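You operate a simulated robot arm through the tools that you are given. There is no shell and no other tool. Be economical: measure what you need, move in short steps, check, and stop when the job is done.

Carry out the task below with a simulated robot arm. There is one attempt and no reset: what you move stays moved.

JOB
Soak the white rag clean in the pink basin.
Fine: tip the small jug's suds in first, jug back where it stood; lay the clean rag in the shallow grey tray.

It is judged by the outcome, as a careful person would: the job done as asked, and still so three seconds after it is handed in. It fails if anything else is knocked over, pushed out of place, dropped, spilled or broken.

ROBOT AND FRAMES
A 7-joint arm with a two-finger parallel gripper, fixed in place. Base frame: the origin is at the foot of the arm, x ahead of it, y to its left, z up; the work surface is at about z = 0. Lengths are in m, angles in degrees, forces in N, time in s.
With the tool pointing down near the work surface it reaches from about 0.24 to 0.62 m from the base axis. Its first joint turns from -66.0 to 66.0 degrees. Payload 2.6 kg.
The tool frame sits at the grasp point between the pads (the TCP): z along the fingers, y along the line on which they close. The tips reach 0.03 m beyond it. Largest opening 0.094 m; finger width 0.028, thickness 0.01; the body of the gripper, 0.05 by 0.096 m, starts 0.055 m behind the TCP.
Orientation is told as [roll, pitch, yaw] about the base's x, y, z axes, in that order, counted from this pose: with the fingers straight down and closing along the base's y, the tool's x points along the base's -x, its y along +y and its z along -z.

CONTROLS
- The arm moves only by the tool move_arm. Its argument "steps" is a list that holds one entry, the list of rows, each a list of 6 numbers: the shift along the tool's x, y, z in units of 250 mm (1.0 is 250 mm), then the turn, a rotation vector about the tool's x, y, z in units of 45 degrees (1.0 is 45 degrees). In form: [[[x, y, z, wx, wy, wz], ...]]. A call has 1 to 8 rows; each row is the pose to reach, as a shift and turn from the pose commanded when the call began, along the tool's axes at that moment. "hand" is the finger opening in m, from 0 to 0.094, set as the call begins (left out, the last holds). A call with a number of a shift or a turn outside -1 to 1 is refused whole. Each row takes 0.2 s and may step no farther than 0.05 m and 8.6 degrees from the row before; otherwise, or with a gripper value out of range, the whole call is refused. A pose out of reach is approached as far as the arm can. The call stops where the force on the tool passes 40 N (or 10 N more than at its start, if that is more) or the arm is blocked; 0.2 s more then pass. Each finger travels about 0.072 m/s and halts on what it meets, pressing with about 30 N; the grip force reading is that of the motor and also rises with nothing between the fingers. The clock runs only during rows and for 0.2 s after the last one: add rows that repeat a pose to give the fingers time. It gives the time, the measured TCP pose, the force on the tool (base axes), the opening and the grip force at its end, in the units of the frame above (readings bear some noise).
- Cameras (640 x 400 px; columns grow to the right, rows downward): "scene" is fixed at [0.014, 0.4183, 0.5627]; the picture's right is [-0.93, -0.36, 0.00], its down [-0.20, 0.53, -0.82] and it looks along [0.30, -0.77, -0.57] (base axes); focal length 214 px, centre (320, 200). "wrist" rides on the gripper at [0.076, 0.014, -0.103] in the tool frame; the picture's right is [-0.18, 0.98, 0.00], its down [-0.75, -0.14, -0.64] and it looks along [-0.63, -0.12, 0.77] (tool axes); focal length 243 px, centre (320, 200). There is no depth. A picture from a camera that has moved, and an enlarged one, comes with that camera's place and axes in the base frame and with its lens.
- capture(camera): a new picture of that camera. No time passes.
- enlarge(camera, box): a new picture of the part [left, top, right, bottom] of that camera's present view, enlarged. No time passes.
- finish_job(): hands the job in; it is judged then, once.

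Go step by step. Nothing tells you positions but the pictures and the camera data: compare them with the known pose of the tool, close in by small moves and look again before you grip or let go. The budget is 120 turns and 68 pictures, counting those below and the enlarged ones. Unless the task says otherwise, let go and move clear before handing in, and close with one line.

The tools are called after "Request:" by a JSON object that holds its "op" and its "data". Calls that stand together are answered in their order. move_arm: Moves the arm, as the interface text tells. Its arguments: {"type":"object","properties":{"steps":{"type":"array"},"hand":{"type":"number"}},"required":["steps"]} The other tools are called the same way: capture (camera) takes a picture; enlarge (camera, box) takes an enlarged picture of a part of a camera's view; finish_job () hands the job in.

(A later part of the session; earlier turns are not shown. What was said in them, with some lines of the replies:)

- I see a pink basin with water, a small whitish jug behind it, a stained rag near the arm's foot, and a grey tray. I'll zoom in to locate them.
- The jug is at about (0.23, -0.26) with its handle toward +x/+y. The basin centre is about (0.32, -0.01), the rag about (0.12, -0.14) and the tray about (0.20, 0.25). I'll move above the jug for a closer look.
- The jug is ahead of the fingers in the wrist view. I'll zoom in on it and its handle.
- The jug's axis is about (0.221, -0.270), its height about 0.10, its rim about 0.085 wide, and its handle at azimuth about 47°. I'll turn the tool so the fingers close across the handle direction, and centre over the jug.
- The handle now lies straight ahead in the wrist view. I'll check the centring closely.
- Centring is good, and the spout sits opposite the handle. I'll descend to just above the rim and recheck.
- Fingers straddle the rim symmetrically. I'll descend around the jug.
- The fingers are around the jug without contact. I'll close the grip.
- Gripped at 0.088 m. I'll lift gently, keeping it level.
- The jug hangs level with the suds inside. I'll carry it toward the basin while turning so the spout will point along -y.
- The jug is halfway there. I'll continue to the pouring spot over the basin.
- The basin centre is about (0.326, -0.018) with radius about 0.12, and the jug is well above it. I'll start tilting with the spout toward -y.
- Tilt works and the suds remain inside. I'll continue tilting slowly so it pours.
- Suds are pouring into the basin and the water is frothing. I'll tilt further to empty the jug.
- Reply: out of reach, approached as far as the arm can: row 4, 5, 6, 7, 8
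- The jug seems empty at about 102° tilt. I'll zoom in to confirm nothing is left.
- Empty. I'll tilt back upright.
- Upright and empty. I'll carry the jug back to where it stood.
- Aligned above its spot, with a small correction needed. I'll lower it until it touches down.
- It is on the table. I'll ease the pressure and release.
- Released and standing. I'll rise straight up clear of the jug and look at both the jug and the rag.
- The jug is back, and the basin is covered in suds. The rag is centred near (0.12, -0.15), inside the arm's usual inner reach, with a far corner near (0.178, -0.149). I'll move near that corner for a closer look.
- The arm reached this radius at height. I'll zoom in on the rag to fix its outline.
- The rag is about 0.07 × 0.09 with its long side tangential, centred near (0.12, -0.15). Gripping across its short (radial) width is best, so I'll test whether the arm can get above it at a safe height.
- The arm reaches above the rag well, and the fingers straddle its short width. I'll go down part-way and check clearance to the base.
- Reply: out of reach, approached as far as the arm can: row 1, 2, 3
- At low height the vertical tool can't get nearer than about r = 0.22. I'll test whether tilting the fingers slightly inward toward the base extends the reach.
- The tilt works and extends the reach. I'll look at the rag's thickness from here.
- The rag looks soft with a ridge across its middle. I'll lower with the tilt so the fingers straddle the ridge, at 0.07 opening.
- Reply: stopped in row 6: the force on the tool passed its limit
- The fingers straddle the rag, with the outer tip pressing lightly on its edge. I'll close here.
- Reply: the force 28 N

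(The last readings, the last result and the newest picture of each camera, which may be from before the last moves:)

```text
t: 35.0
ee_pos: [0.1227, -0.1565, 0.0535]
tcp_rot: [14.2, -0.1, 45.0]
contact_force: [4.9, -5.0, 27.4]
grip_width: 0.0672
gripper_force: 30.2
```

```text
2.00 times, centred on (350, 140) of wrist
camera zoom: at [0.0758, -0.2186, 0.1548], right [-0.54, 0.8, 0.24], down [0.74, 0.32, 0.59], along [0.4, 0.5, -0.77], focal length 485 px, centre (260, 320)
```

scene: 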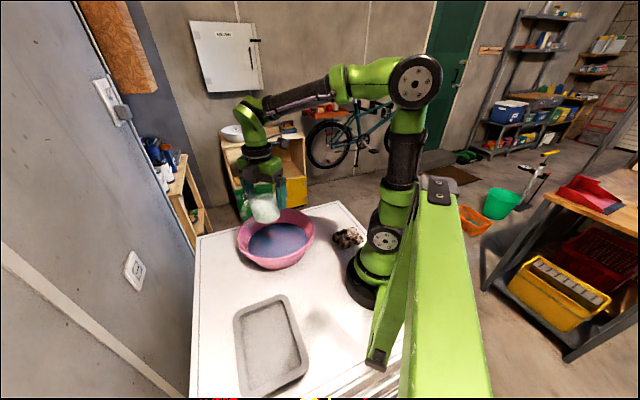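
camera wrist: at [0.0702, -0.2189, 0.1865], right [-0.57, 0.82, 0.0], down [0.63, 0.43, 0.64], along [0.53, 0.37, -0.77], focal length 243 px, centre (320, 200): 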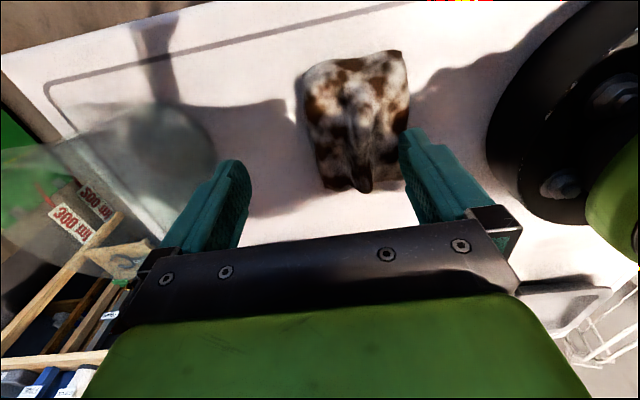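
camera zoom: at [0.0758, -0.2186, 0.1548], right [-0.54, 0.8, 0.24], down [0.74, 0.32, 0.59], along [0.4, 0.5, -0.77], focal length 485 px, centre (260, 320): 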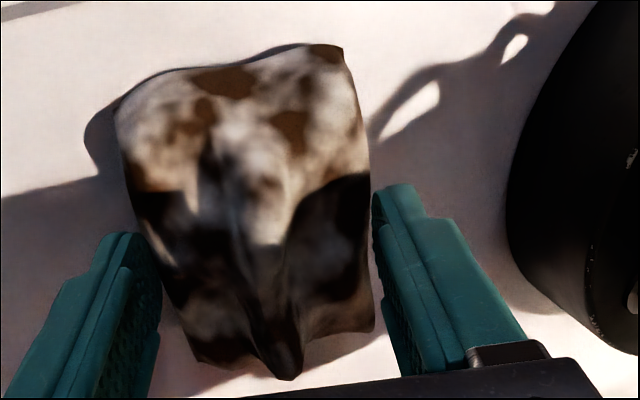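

It gripped the rag at 0.067 m width. I'll lift gently straight up.

Request:
{"op": "move_arm", "data": {"steps": [[[0, 0.005, -0.02, 0, 0, 0], [0, 0.012, -0.05, 0, 0, 0], [0, 0.025, -0.1, 0, 0, 0], [0, 0.037, -0.15, 0, 0, 0], [0, 0.05, -0.2, 0, 0, 0], [0, 0.075, -0.3, 0, 0, 0]]]}}

Request:
{"op": "enlarge", "data": {"camera": "scene", "box": [300, 150, 400, 255]}}

```text
t: 36.5
ee_pos: [0.1225, -0.1538, 0.131]
tcp_rot: [14.4, -0.1, 45.1]
contact_force: [-0.5, 0.4, -0.7]
grip_width: 0.0677
gripper_force: 30.1
```

```text
3.81 times, centred on (350, 202) of scene
camera zoom: at [0.014, 0.4183, 0.5627], right [-0.93, -0.36, 0.0], down [-0.2, 0.53, -0.82], along [0.3, -0.77, -0.57], focal length 817 px, centre (206, 190)
```

zoom: 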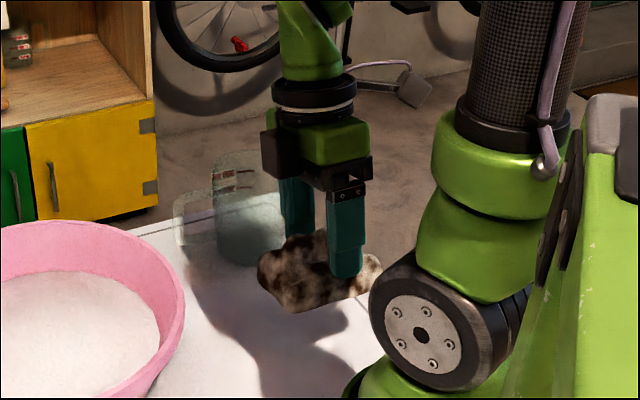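

Rag lifted. I'll raise further and bring the tool back to vertical.

Request:
{"op": "move_arm", "data": {"steps": [[[0, 0.015, -0.058, 0.05, 0, 0], [0, 0.03, -0.116, 0.1, 0, 0], [0, 0.045, -0.174, 0.16, 0, 0], [0, 0.06, -0.232, 0.22, 0, 0], [0, 0.075, -0.29, 0.28, 0, 0], [0, 0.089, -0.348, 0.32, 0, 0]]]}}

```text
t: 37.9
ee_pos: [0.1214, -0.1562, 0.2202]
tcp_rot: [-0.1, -0.1, 45.0]
contact_force: [0.1, 0.0, -0.3]
grip_width: 0.0675
gripper_force: 30.2
```

Request:
{"op": "move_arm", "data": {"steps": [[[-0.08, -0.015, 0, 0, 0, 0], [-0.2, -0.037, 0, 0, 0, 0], [-0.33, -0.06, 0, 0, 0, 0], [-0.47, -0.086, 0, 0, 0, 0], [-0.61, -0.112, 0, 0, 0, 0], [-0.75, -0.137, 0, 0, 0, 0], [-0.88, -0.161, 0, 0, 0, 0], [-0.956, -0.175, 0, 0, 0, 0]]]}}

Request:
{"op": "capture", "data": {"camera": "scene"}}

Request:
{"op": "capture", "data": {"camera": "wrist"}}

```text
t: 39.6
ee_pos: [0.3212, -0.0176, 0.2212]
tcp_rot: [-0.1, -0.1, 44.9]
contact_force: [0.1, 0.0, -0.2]
grip_width: 0.0677
gripper_force: 30.1
```

```text
23 pictures are left
```

scene: 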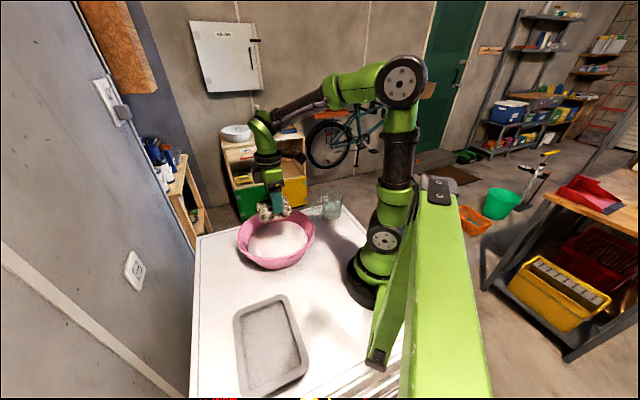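

```text
22 pictures are left
camera wrist: at [0.2574, -0.0618, 0.3219], right [-0.56, 0.83, 0.0], down [0.63, 0.43, 0.64], along [0.53, 0.36, -0.77], focal length 243 px, centre (320, 200)
```

wrist: 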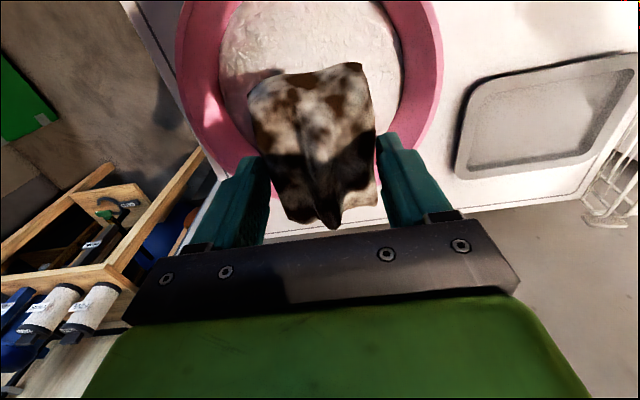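

The rag is centred over the sudsy basin. I'll lower it in.

Request:
{"op": "move_arm", "data": {"steps": [[[0, 0, 0.1, 0, 0, 0], [0, 0, 0.2, 0, 0, 0], [0, 0, 0.3, 0, 0, 0], [0, 0, 0.4, 0, 0, 0], [0, 0, 0.48, 0, 0, 0], [0, 0, 0.54, 0, 0, 0], [0, 0, 0.58, 0, 0, 0], [0, 0, 0.62, 0, 0, 0]]]}}

Request:
{"op": "enlarge", "data": {"camera": "scene", "box": [210, 150, 350, 290]}}

```text
t: 41.5
ee_pos: [0.3212, -0.0177, 0.0669]
tcp_rot: [-0.1, -0.2, 44.9]
contact_force: [-1.2, 0.4, 0.0]
grip_width: 0.0675
gripper_force: 29.9
```

```text
2.86 times, centred on (280, 220) of scene
camera zoom: at [0.014, 0.4183, 0.5627], right [-0.93, -0.36, 0.0], down [-0.2, 0.53, -0.82], along [0.3, -0.77, -0.57], focal length 613 px, centre (434, 143)
```

zoom: 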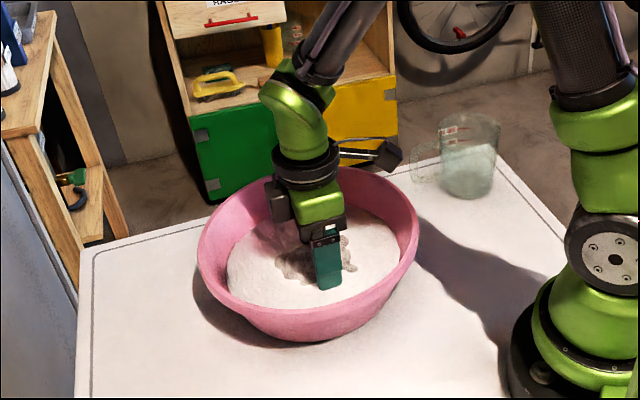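

The rag is partly submerged. I'll lower a little more and swish gently.

Request:
{"op": "move_arm", "data": {"steps": [[[0, 0, 0.02, 0, 0, 0], [0, 0, 0.04, 0, 0, 0], [0.04, 0, 0.04, 0, 0, 0], [0.0, 0.03, 0.04, 0, 0, 0], [-0.04, 0, 0.04, 0, 0, 0], [0, -0.03, 0.04, 0, 0, 0], [0.04, 0, 0.04, 0, 0, 0], [0, 0, 0.04, 0, 0, 0]]]}}

Request:
{"op": "enlarge", "data": {"camera": "scene", "box": [230, 190, 330, 280]}}

```text
t: 43.2
ee_pos: [0.3227, -0.0185, 0.0551]
tcp_rot: [-0.1, -0.1, 44.9]
contact_force: [-4.6, -3.1, 13.2]
grip_width: 0.0669
gripper_force: 30.0
```

```text
4.44 times, centred on (280, 235) of scene
camera zoom: at [0.0139, 0.4183, 0.5627], right [-0.93, -0.36, 0.0], down [-0.2, 0.53, -0.82], along [0.3, -0.77, -0.57], focal length 953 px, centre (498, 44)
```

zoom: 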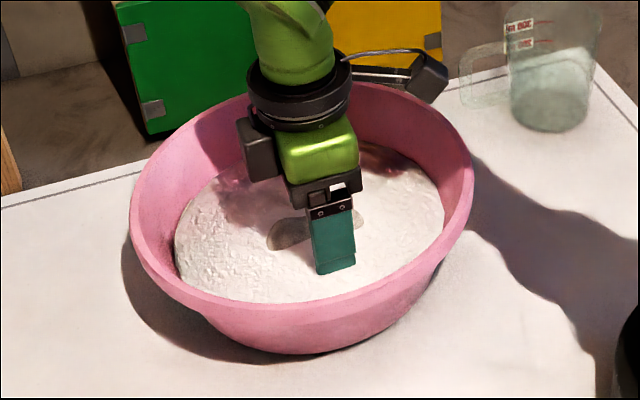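

It's almost fully under and lightly touching the floor. I'll ease up 2 mm and keep soaking with gentle swishing.

Request:
{"op": "move_arm", "data": {"steps": [[[0, 0, -0.008, 0, 0, 0], [0.05, 0, -0.008, 0, 0, 0], [0, 0, -0.008, 0, 0, 0], [-0.05, 0, -0.008, 0, 0, 0], [0, 0, -0.008, 0, 0, 0], [0.05, 0, -0.008, 0, 0, 0], [-0.05, 0, -0.008, 0, 0, 0], [0, 0, -0.008, 0, 0, 0]]]}}

Request:
{"op": "move_arm", "data": {"steps": [[[0, 0, 0, 0, 0, 0], [0.05, 0, 0, 0, 0, 0], [0, 0, 0, 0, 0, 0], [-0.05, 0, 0, 0, 0, 0], [0, 0, 0, 0, 0, 0], [0.05, 0, 0, 0, 0, 0], [-0.05, 0, 0, 0, 0, 0], [0, 0, 0, 0, 0, 0]]]}}

Request:
{"op": "move_arm", "data": {"steps": [[[0, 0, 0, 0, 0, 0], [0, 0, 0, 0, 0, 0], [0, 0, 0, 0, 0, 0], [0, 0, 0, 0, 0, 0], [0, 0, 0, 0, 0, 0], [0, 0, 0, 0, 0, 0], [0, 0, 0, 0, 0, 0], [0, 0, 0, 0, 0, 0]]]}}

Request:
{"op": "enlarge", "data": {"camera": "wrist", "box": [200, 20, 460, 240]}}

```text
t: 45.0
ee_pos: [0.3215, -0.0183, 0.0584]
tcp_rot: [-0.1, -0.2, 44.9]
contact_force: [0.7, 0.7, -1.4]
grip_width: 0.067
gripper_force: 30.3
```

```text
t: 46.9
ee_pos: [0.3234, -0.0172, 0.0582]
tcp_rot: [-0.1, -0.2, 45.0]
contact_force: [0.0, 0.1, -0.9]
grip_width: 0.0674
gripper_force: 30.2
```

```text
t: 48.6
ee_pos: [0.3228, -0.0178, 0.0582]
tcp_rot: [-0.1, -0.2, 45.0]
contact_force: [-0.3, -0.6, 0.0]
grip_width: 0.0669
gripper_force: 30.0
```

```text
1.82 times, centred on (330, 130) of wrist
camera zoom: at [0.2581, -0.0624, 0.159], right [-0.56, 0.83, 0.0], down [0.63, 0.43, 0.64], along [0.53, 0.36, -0.76], focal length 441 px, centre (302, 327)
```

zoom: 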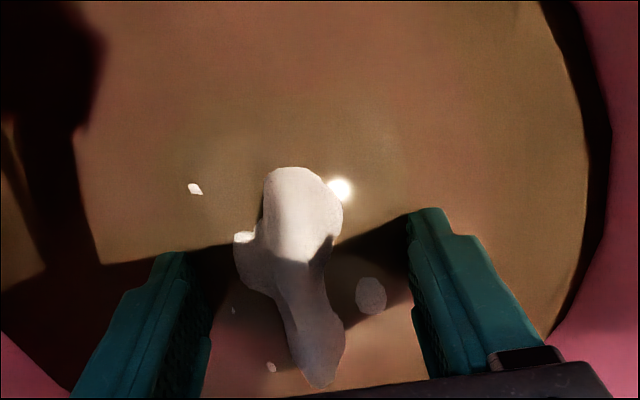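

The exposed rag is white and the water has turned brown. I'll lift slowly, let it drip over the basin and inspect.

Request:
{"op": "move_arm", "data": {"steps": [[[0, 0, -0.06, 0, 0, 0], [0, 0, -0.12, 0, 0, 0], [0, 0, -0.2, 0, 0, 0], [0, 0, -0.3, 0, 0, 0], [0, 0, -0.42, 0, 0, 0], [0, 0, -0.54, 0, 0, 0], [0, 0, -0.64, 0, 0, 0], [0, 0, -0.64, 0, 0, 0]]]}}

Request:
{"op": "move_arm", "data": {"steps": [[[0, 0, 0, 0, 0, 0], [0, 0, 0, 0, 0, 0], [0, 0, 0, 0, 0, 0], [0, 0, 0, 0, 0, 0], [0, 0, 0, 0, 0, 0], [0, 0, 0, 0, 0, 0], [0, 0, 0, 0, 0, 0], [0, 0, 0, 0, 0, 0]]]}}

Request:
{"op": "capture", "data": {"camera": "wrist"}}

Request:
{"op": "enlarge", "data": {"camera": "scene", "box": [210, 150, 350, 290]}}

```text
t: 50.5
ee_pos: [0.3206, -0.0166, 0.2187]
tcp_rot: [-0.1, -0.1, 44.9]
contact_force: [-0.5, 0.1, -1.2]
grip_width: 0.067
gripper_force: 30.2
```

```text
t: 52.2
ee_pos: [0.3204, -0.0157, 0.219]
tcp_rot: [-0.1, -0.1, 45.0]
contact_force: [-0.2, 0.3, -0.9]
grip_width: 0.0673
gripper_force: 29.9
```

```text
18 pictures are left
camera wrist: at [0.2562, -0.061, 0.3191], right [-0.56, 0.83, 0.0], down [0.63, 0.43, 0.64], along [0.53, 0.36, -0.76], focal length 243 px, centre (320, 200)
```

wrist: 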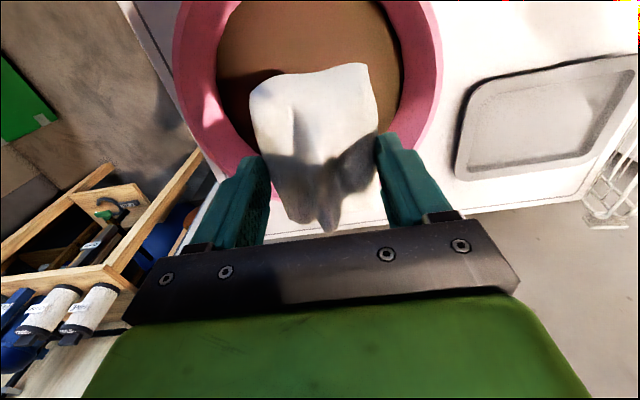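

```text
2.86 times, centred on (280, 220) of scene
camera zoom: at [0.014, 0.4183, 0.5627], right [-0.93, -0.36, 0.0], down [-0.2, 0.53, -0.82], along [0.3, -0.77, -0.57], focal length 613 px, centre (434, 143)
```

zoom: 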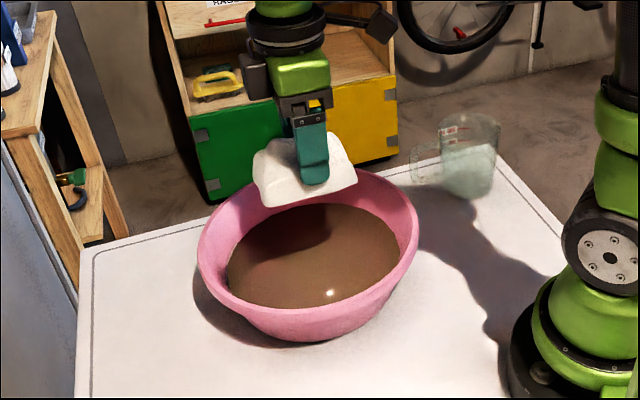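

The rag is clean and not dripping. The tray's inside is centred near (0.21, 0.248) with its long axis along azimuth 135°. I'll carry the rag there, turning so the rag's long side matches the tray.

Request:
{"op": "move_arm", "data": {"steps": [[[-0.02, 0.05, 0, 0, 0, -0.1], [-0.05, 0.12, 0, 0, 0, -0.24], [-0.08, 0.2, 0, 0, 0, -0.38], [-0.11, 0.28, 0, 0, 0, -0.52], [-0.145, 0.36, 0, 0, 0, -0.66], [-0.18, 0.44, 0, 0, 0, -0.8], [-0.205, 0.5, 0, 0, 0, -0.92], [-0.218, 0.529, 0, 0, 0, -1.0]]]}}

```text
t: 54.0
ee_pos: [0.2665, 0.1137, 0.2176]
tcp_rot: [-0.2, 0.1, 90.0]
contact_force: [0.6, -0.2, -0.7]
grip_width: 0.0669
gripper_force: 29.9
```

Request:
{"op": "move_arm", "data": {"steps": [[[-0.05, 0.02, 0, 0, 0, -0.1], [-0.13, 0.05, 0, 0, 0, -0.24], [-0.21, 0.085, 0, 0, 0, -0.38], [-0.29, 0.12, 0, 0, 0, -0.52], [-0.37, 0.155, 0, 0, 0, -0.66], [-0.45, 0.19, 0, 0, 0, -0.8], [-0.51, 0.215, 0, 0, 0, -0.92], [-0.537, 0.226, 0, 0, 0, -1.0]]]}}

Request:
{"op": "capture", "data": {"camera": "wrist"}}

Request:
{"op": "capture", "data": {"camera": "scene"}}

```text
t: 55.9
ee_pos: [0.2108, 0.2454, 0.218]
tcp_rot: [-0.1, 0.1, 135.1]
contact_force: [0.8, 0.7, -0.2]
grip_width: 0.0672
gripper_force: 29.8
```

```text
16 pictures are left
camera wrist: at [0.2537, 0.1827, 0.3186], right [-0.82, -0.57, 0.0], down [-0.44, 0.63, 0.64], along [-0.36, 0.53, -0.77], focal length 243 px, centre (320, 200)
```

wrist: 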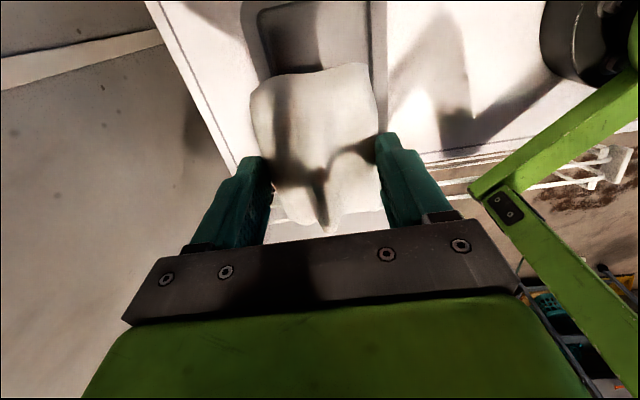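

```text
15 pictures are left
```

scene: 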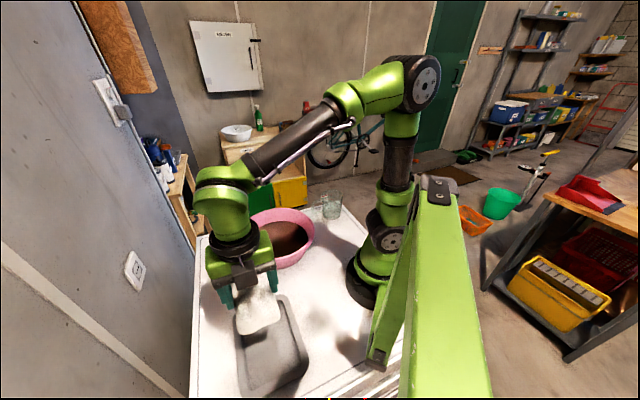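

Well aligned over the tray; a small offset is needed. I'll tilt back to the angle at which the rag was flat when gripped, and lower.

Request:
{"op": "move_arm", "data": {"steps": [[[-0.01, 0.008, 0.06, -0.08, 0, 0], [-0.02, 0.016, 0.13, -0.16, 0, 0], [-0.024, 0.016, 0.21, -0.24, 0, 0], [-0.024, 0.016, 0.3, -0.32, 0, 0], [-0.024, 0.016, 0.39, -0.32, 0, 0], [-0.024, 0.016, 0.48, -0.32, 0, 0]]]}}

Request:
{"op": "capture", "data": {"camera": "wrist"}}

Request:
{"op": "enlarge", "data": {"camera": "scene", "box": [190, 220, 350, 400]}}

```text
t: 57.2
ee_pos: [0.2042, 0.2492, 0.0973]
tcp_rot: [14.2, 0.1, 135.0]
contact_force: [-0.4, -0.5, -0.8]
grip_width: 0.0672
gripper_force: 29.5
```

```text
14 pictures are left
camera wrist: at [0.265, 0.2023, 0.1986], right [-0.8, -0.54, 0.24], down [-0.32, 0.74, 0.59], along [-0.5, 0.39, -0.77], focal length 243 px, centre (320, 200)
```

wrist: 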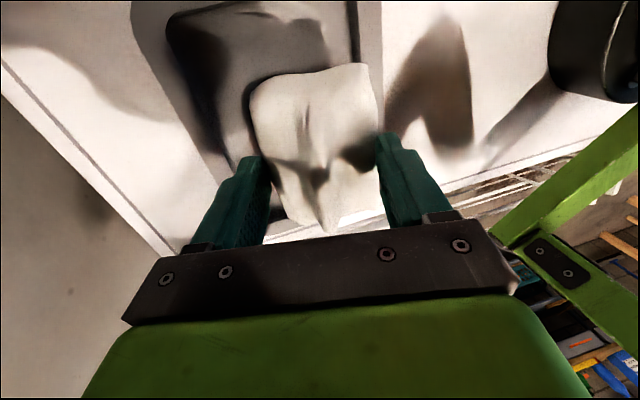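

```text
2.22 times, centred on (270, 310) of scene
camera zoom: at [0.0139, 0.4183, 0.5627], right [-0.93, -0.36, 0.0], down [-0.2, 0.53, -0.82], along [0.3, -0.77, -0.57], focal length 477 px, centre (431, -44)
```

zoom: 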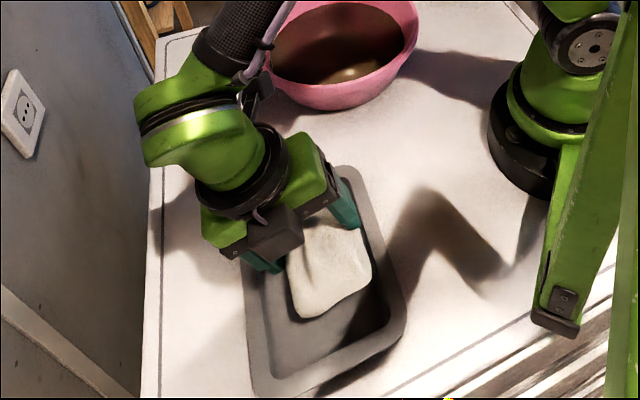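

The tilt moved the rag about 1.4 cm toward one side wall. I'll correct for that while lowering to just above the tray floor.

Request:
{"op": "move_arm", "data": {"steps": [[[0, -0.026, -0.006, 0, 0, 0], [0, -0.052, -0.013, 0, 0, 0], [0, -0.06, 0.017, 0, 0, 0], [0, -0.068, 0.047, 0, 0, 0], [0, -0.074, 0.077, 0, 0, 0]]]}}

Request:
{"op": "capture", "data": {"camera": "wrist"}}

Request:
{"op": "enlarge", "data": {"camera": "scene", "box": [220, 280, 320, 400]}}

```text
t: 58.5
ee_pos: [0.2132, 0.259, 0.0736]
tcp_rot: [14.2, 0.1, 135.1]
contact_force: [-0.1, -1.2, -1.0]
grip_width: 0.0673
gripper_force: 30.1
```

```text
12 pictures are left
camera wrist: at [0.2752, 0.2128, 0.1761], right [-0.8, -0.54, 0.24], down [-0.32, 0.74, 0.59], along [-0.5, 0.39, -0.77], focal length 243 px, centre (320, 200)
```

wrist: 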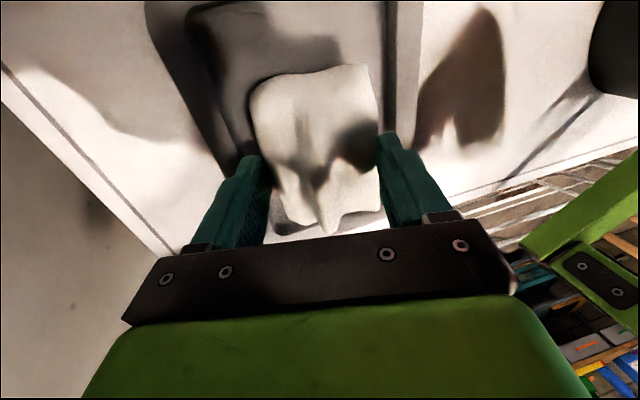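

```text
3.33 times, centred on (270, 340) of scene
camera zoom: at [0.014, 0.4183, 0.5627], right [-0.93, -0.36, 0.0], down [-0.2, 0.53, -0.82], along [0.3, -0.77, -0.57], focal length 715 px, centre (487, -267)
```

zoom: 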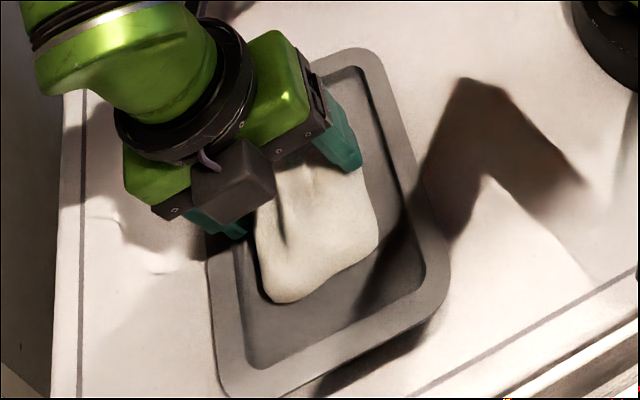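

The rag is now centred within the tray. I'll lower it in small steps until it touches.

Request:
{"op": "move_arm", "data": {"steps": [[[0, -0.004, 0.016, 0, 0, 0], [0, -0.008, 0.03, 0, 0, 0], [0, -0.01, 0.04, 0, 0, 0], [0, -0.012, 0.048, 0, 0, 0], [0, -0.014, 0.055, 0, 0, 0]]]}}

Request:
{"op": "enlarge", "data": {"camera": "scene", "box": [220, 280, 320, 400]}}

```text
t: 59.6
ee_pos: [0.213, 0.2592, 0.0596]
tcp_rot: [14.3, 0.1, 134.9]
contact_force: [-0.4, -1.1, 2.6]
grip_width: 0.0674
gripper_force: 30.1
```

```text
3.33 times, centred on (270, 340) of scene
camera zoom: at [0.0139, 0.4183, 0.5627], right [-0.93, -0.36, 0.0], down [-0.2, 0.53, -0.82], along [0.3, -0.77, -0.57], focal length 715 px, centre (487, -267)
```

zoom: 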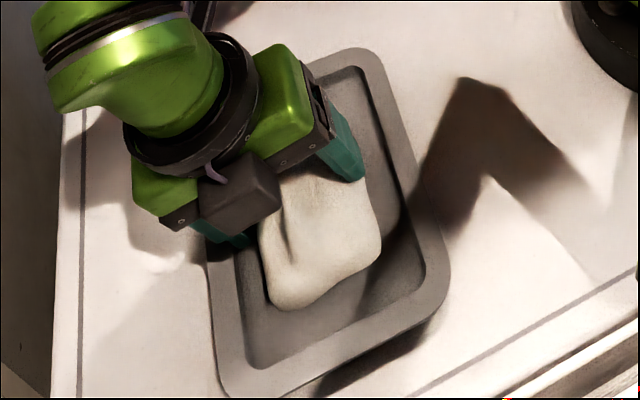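

It's touching the tray floor. I'll release with a modest opening.

Request:
{"op": "move_arm", "data": {"steps": [[[0, 0, 0, 0, 0, 0], [0, 0, 0, 0, 0, 0], [0, 0, 0, 0, 0, 0]]], "hand": 0.082}}

Request:
{"op": "move_arm", "data": {"steps": [[[0, 0, -0.05, 0, 0, 0], [0, 0, -0.12, 0, 0, 0], [0, 0, -0.22, 0, 0, 0], [0, 0, -0.34, 0, 0, 0], [0, 0, -0.48, 0, 0, 0], [0, 0, -0.64, 0, 0, 0]]]}}

Request:
{"op": "capture", "data": {"camera": "scene"}}

Request:
{"op": "capture", "data": {"camera": "wrist"}}

```text
t: 60.5
ee_pos: [0.2124, 0.26, 0.0605]
tcp_rot: [14.3, 0.1, 135.0]
contact_force: [1.1, 0.4, -0.4]
grip_width: 0.0819
gripper_force: 0.1
```

```text
t: 61.9
ee_pos: [0.2403, 0.2869, 0.2171]
tcp_rot: [14.3, 0.1, 135.0]
contact_force: [0.3, -0.2, 0.0]
grip_width: 0.0819
gripper_force: 0.0
```

```text
9 pictures are left
```

scene: 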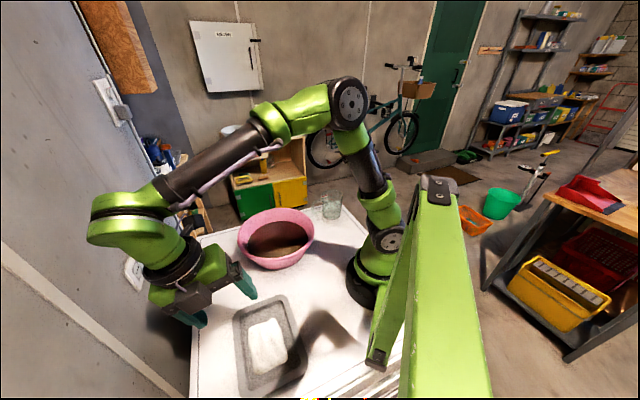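

```text
8 pictures are left
camera wrist: at [0.3021, 0.2401, 0.3182], right [-0.8, -0.54, 0.24], down [-0.32, 0.74, 0.59], along [-0.5, 0.39, -0.77], focal length 243 px, centre (320, 200)
```

wrist: 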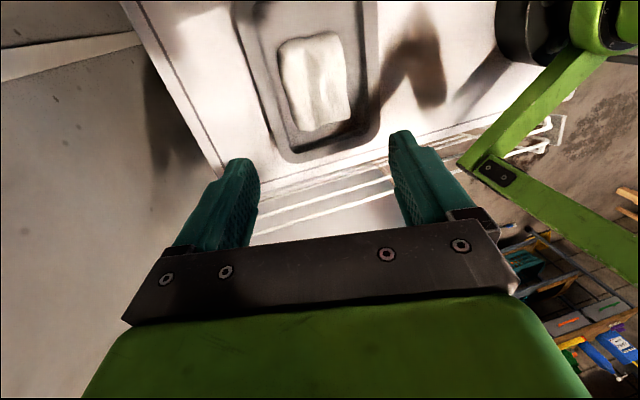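

The rag lies in the tray and the arm is clear. I'll take one last closer look at the rag, jug and basin.

Request:
{"op": "enlarge", "data": {"camera": "scene", "box": [190, 180, 390, 400]}}

Request:
{"op": "enlarge", "data": {"camera": "scene", "box": [300, 170, 370, 230]}}

```text
1.82 times, centred on (290, 290) of scene
camera zoom: at [0.0139, 0.4183, 0.5627], right [-0.93, -0.36, 0.0], down [-0.2, 0.53, -0.82], along [0.3, -0.77, -0.57], focal length 390 px, centre (374, 36)
```

zoom: 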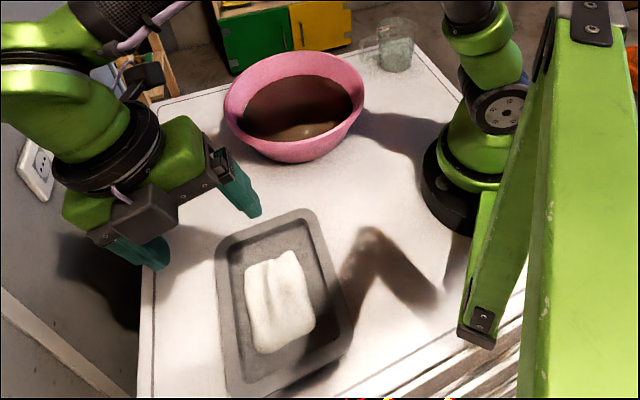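

```text
6.67 times, centred on (335, 200) of scene
camera zoom: at [0.0139, 0.4183, 0.5627], right [-0.93, -0.36, 0.0], down [-0.2, 0.53, -0.82], along [0.3, -0.77, -0.57], focal length 1430 px, centre (220, 200)
```

zoom: 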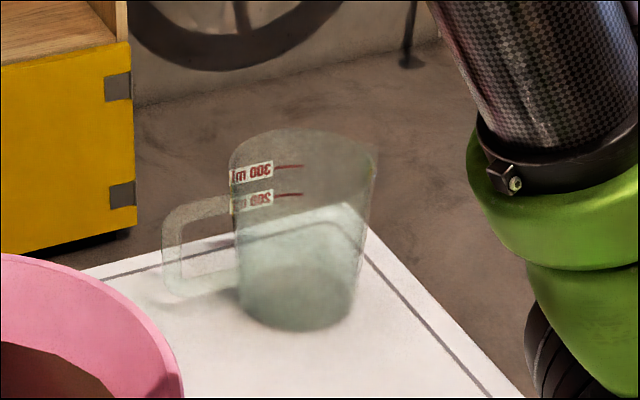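

Everything looks right: the jug is empty, upright and back where it stood, the basin is undisturbed, and the clean rag lies in the tray. I'm handing the job in.

Request:
{"op": "finish_job", "data": {}}

```text
The job is handed in.
```

The suds went into the basin first, the empty jug is back within about 5 mm of where it stood, and the rag, now soaked white, is lying in the grey tray.
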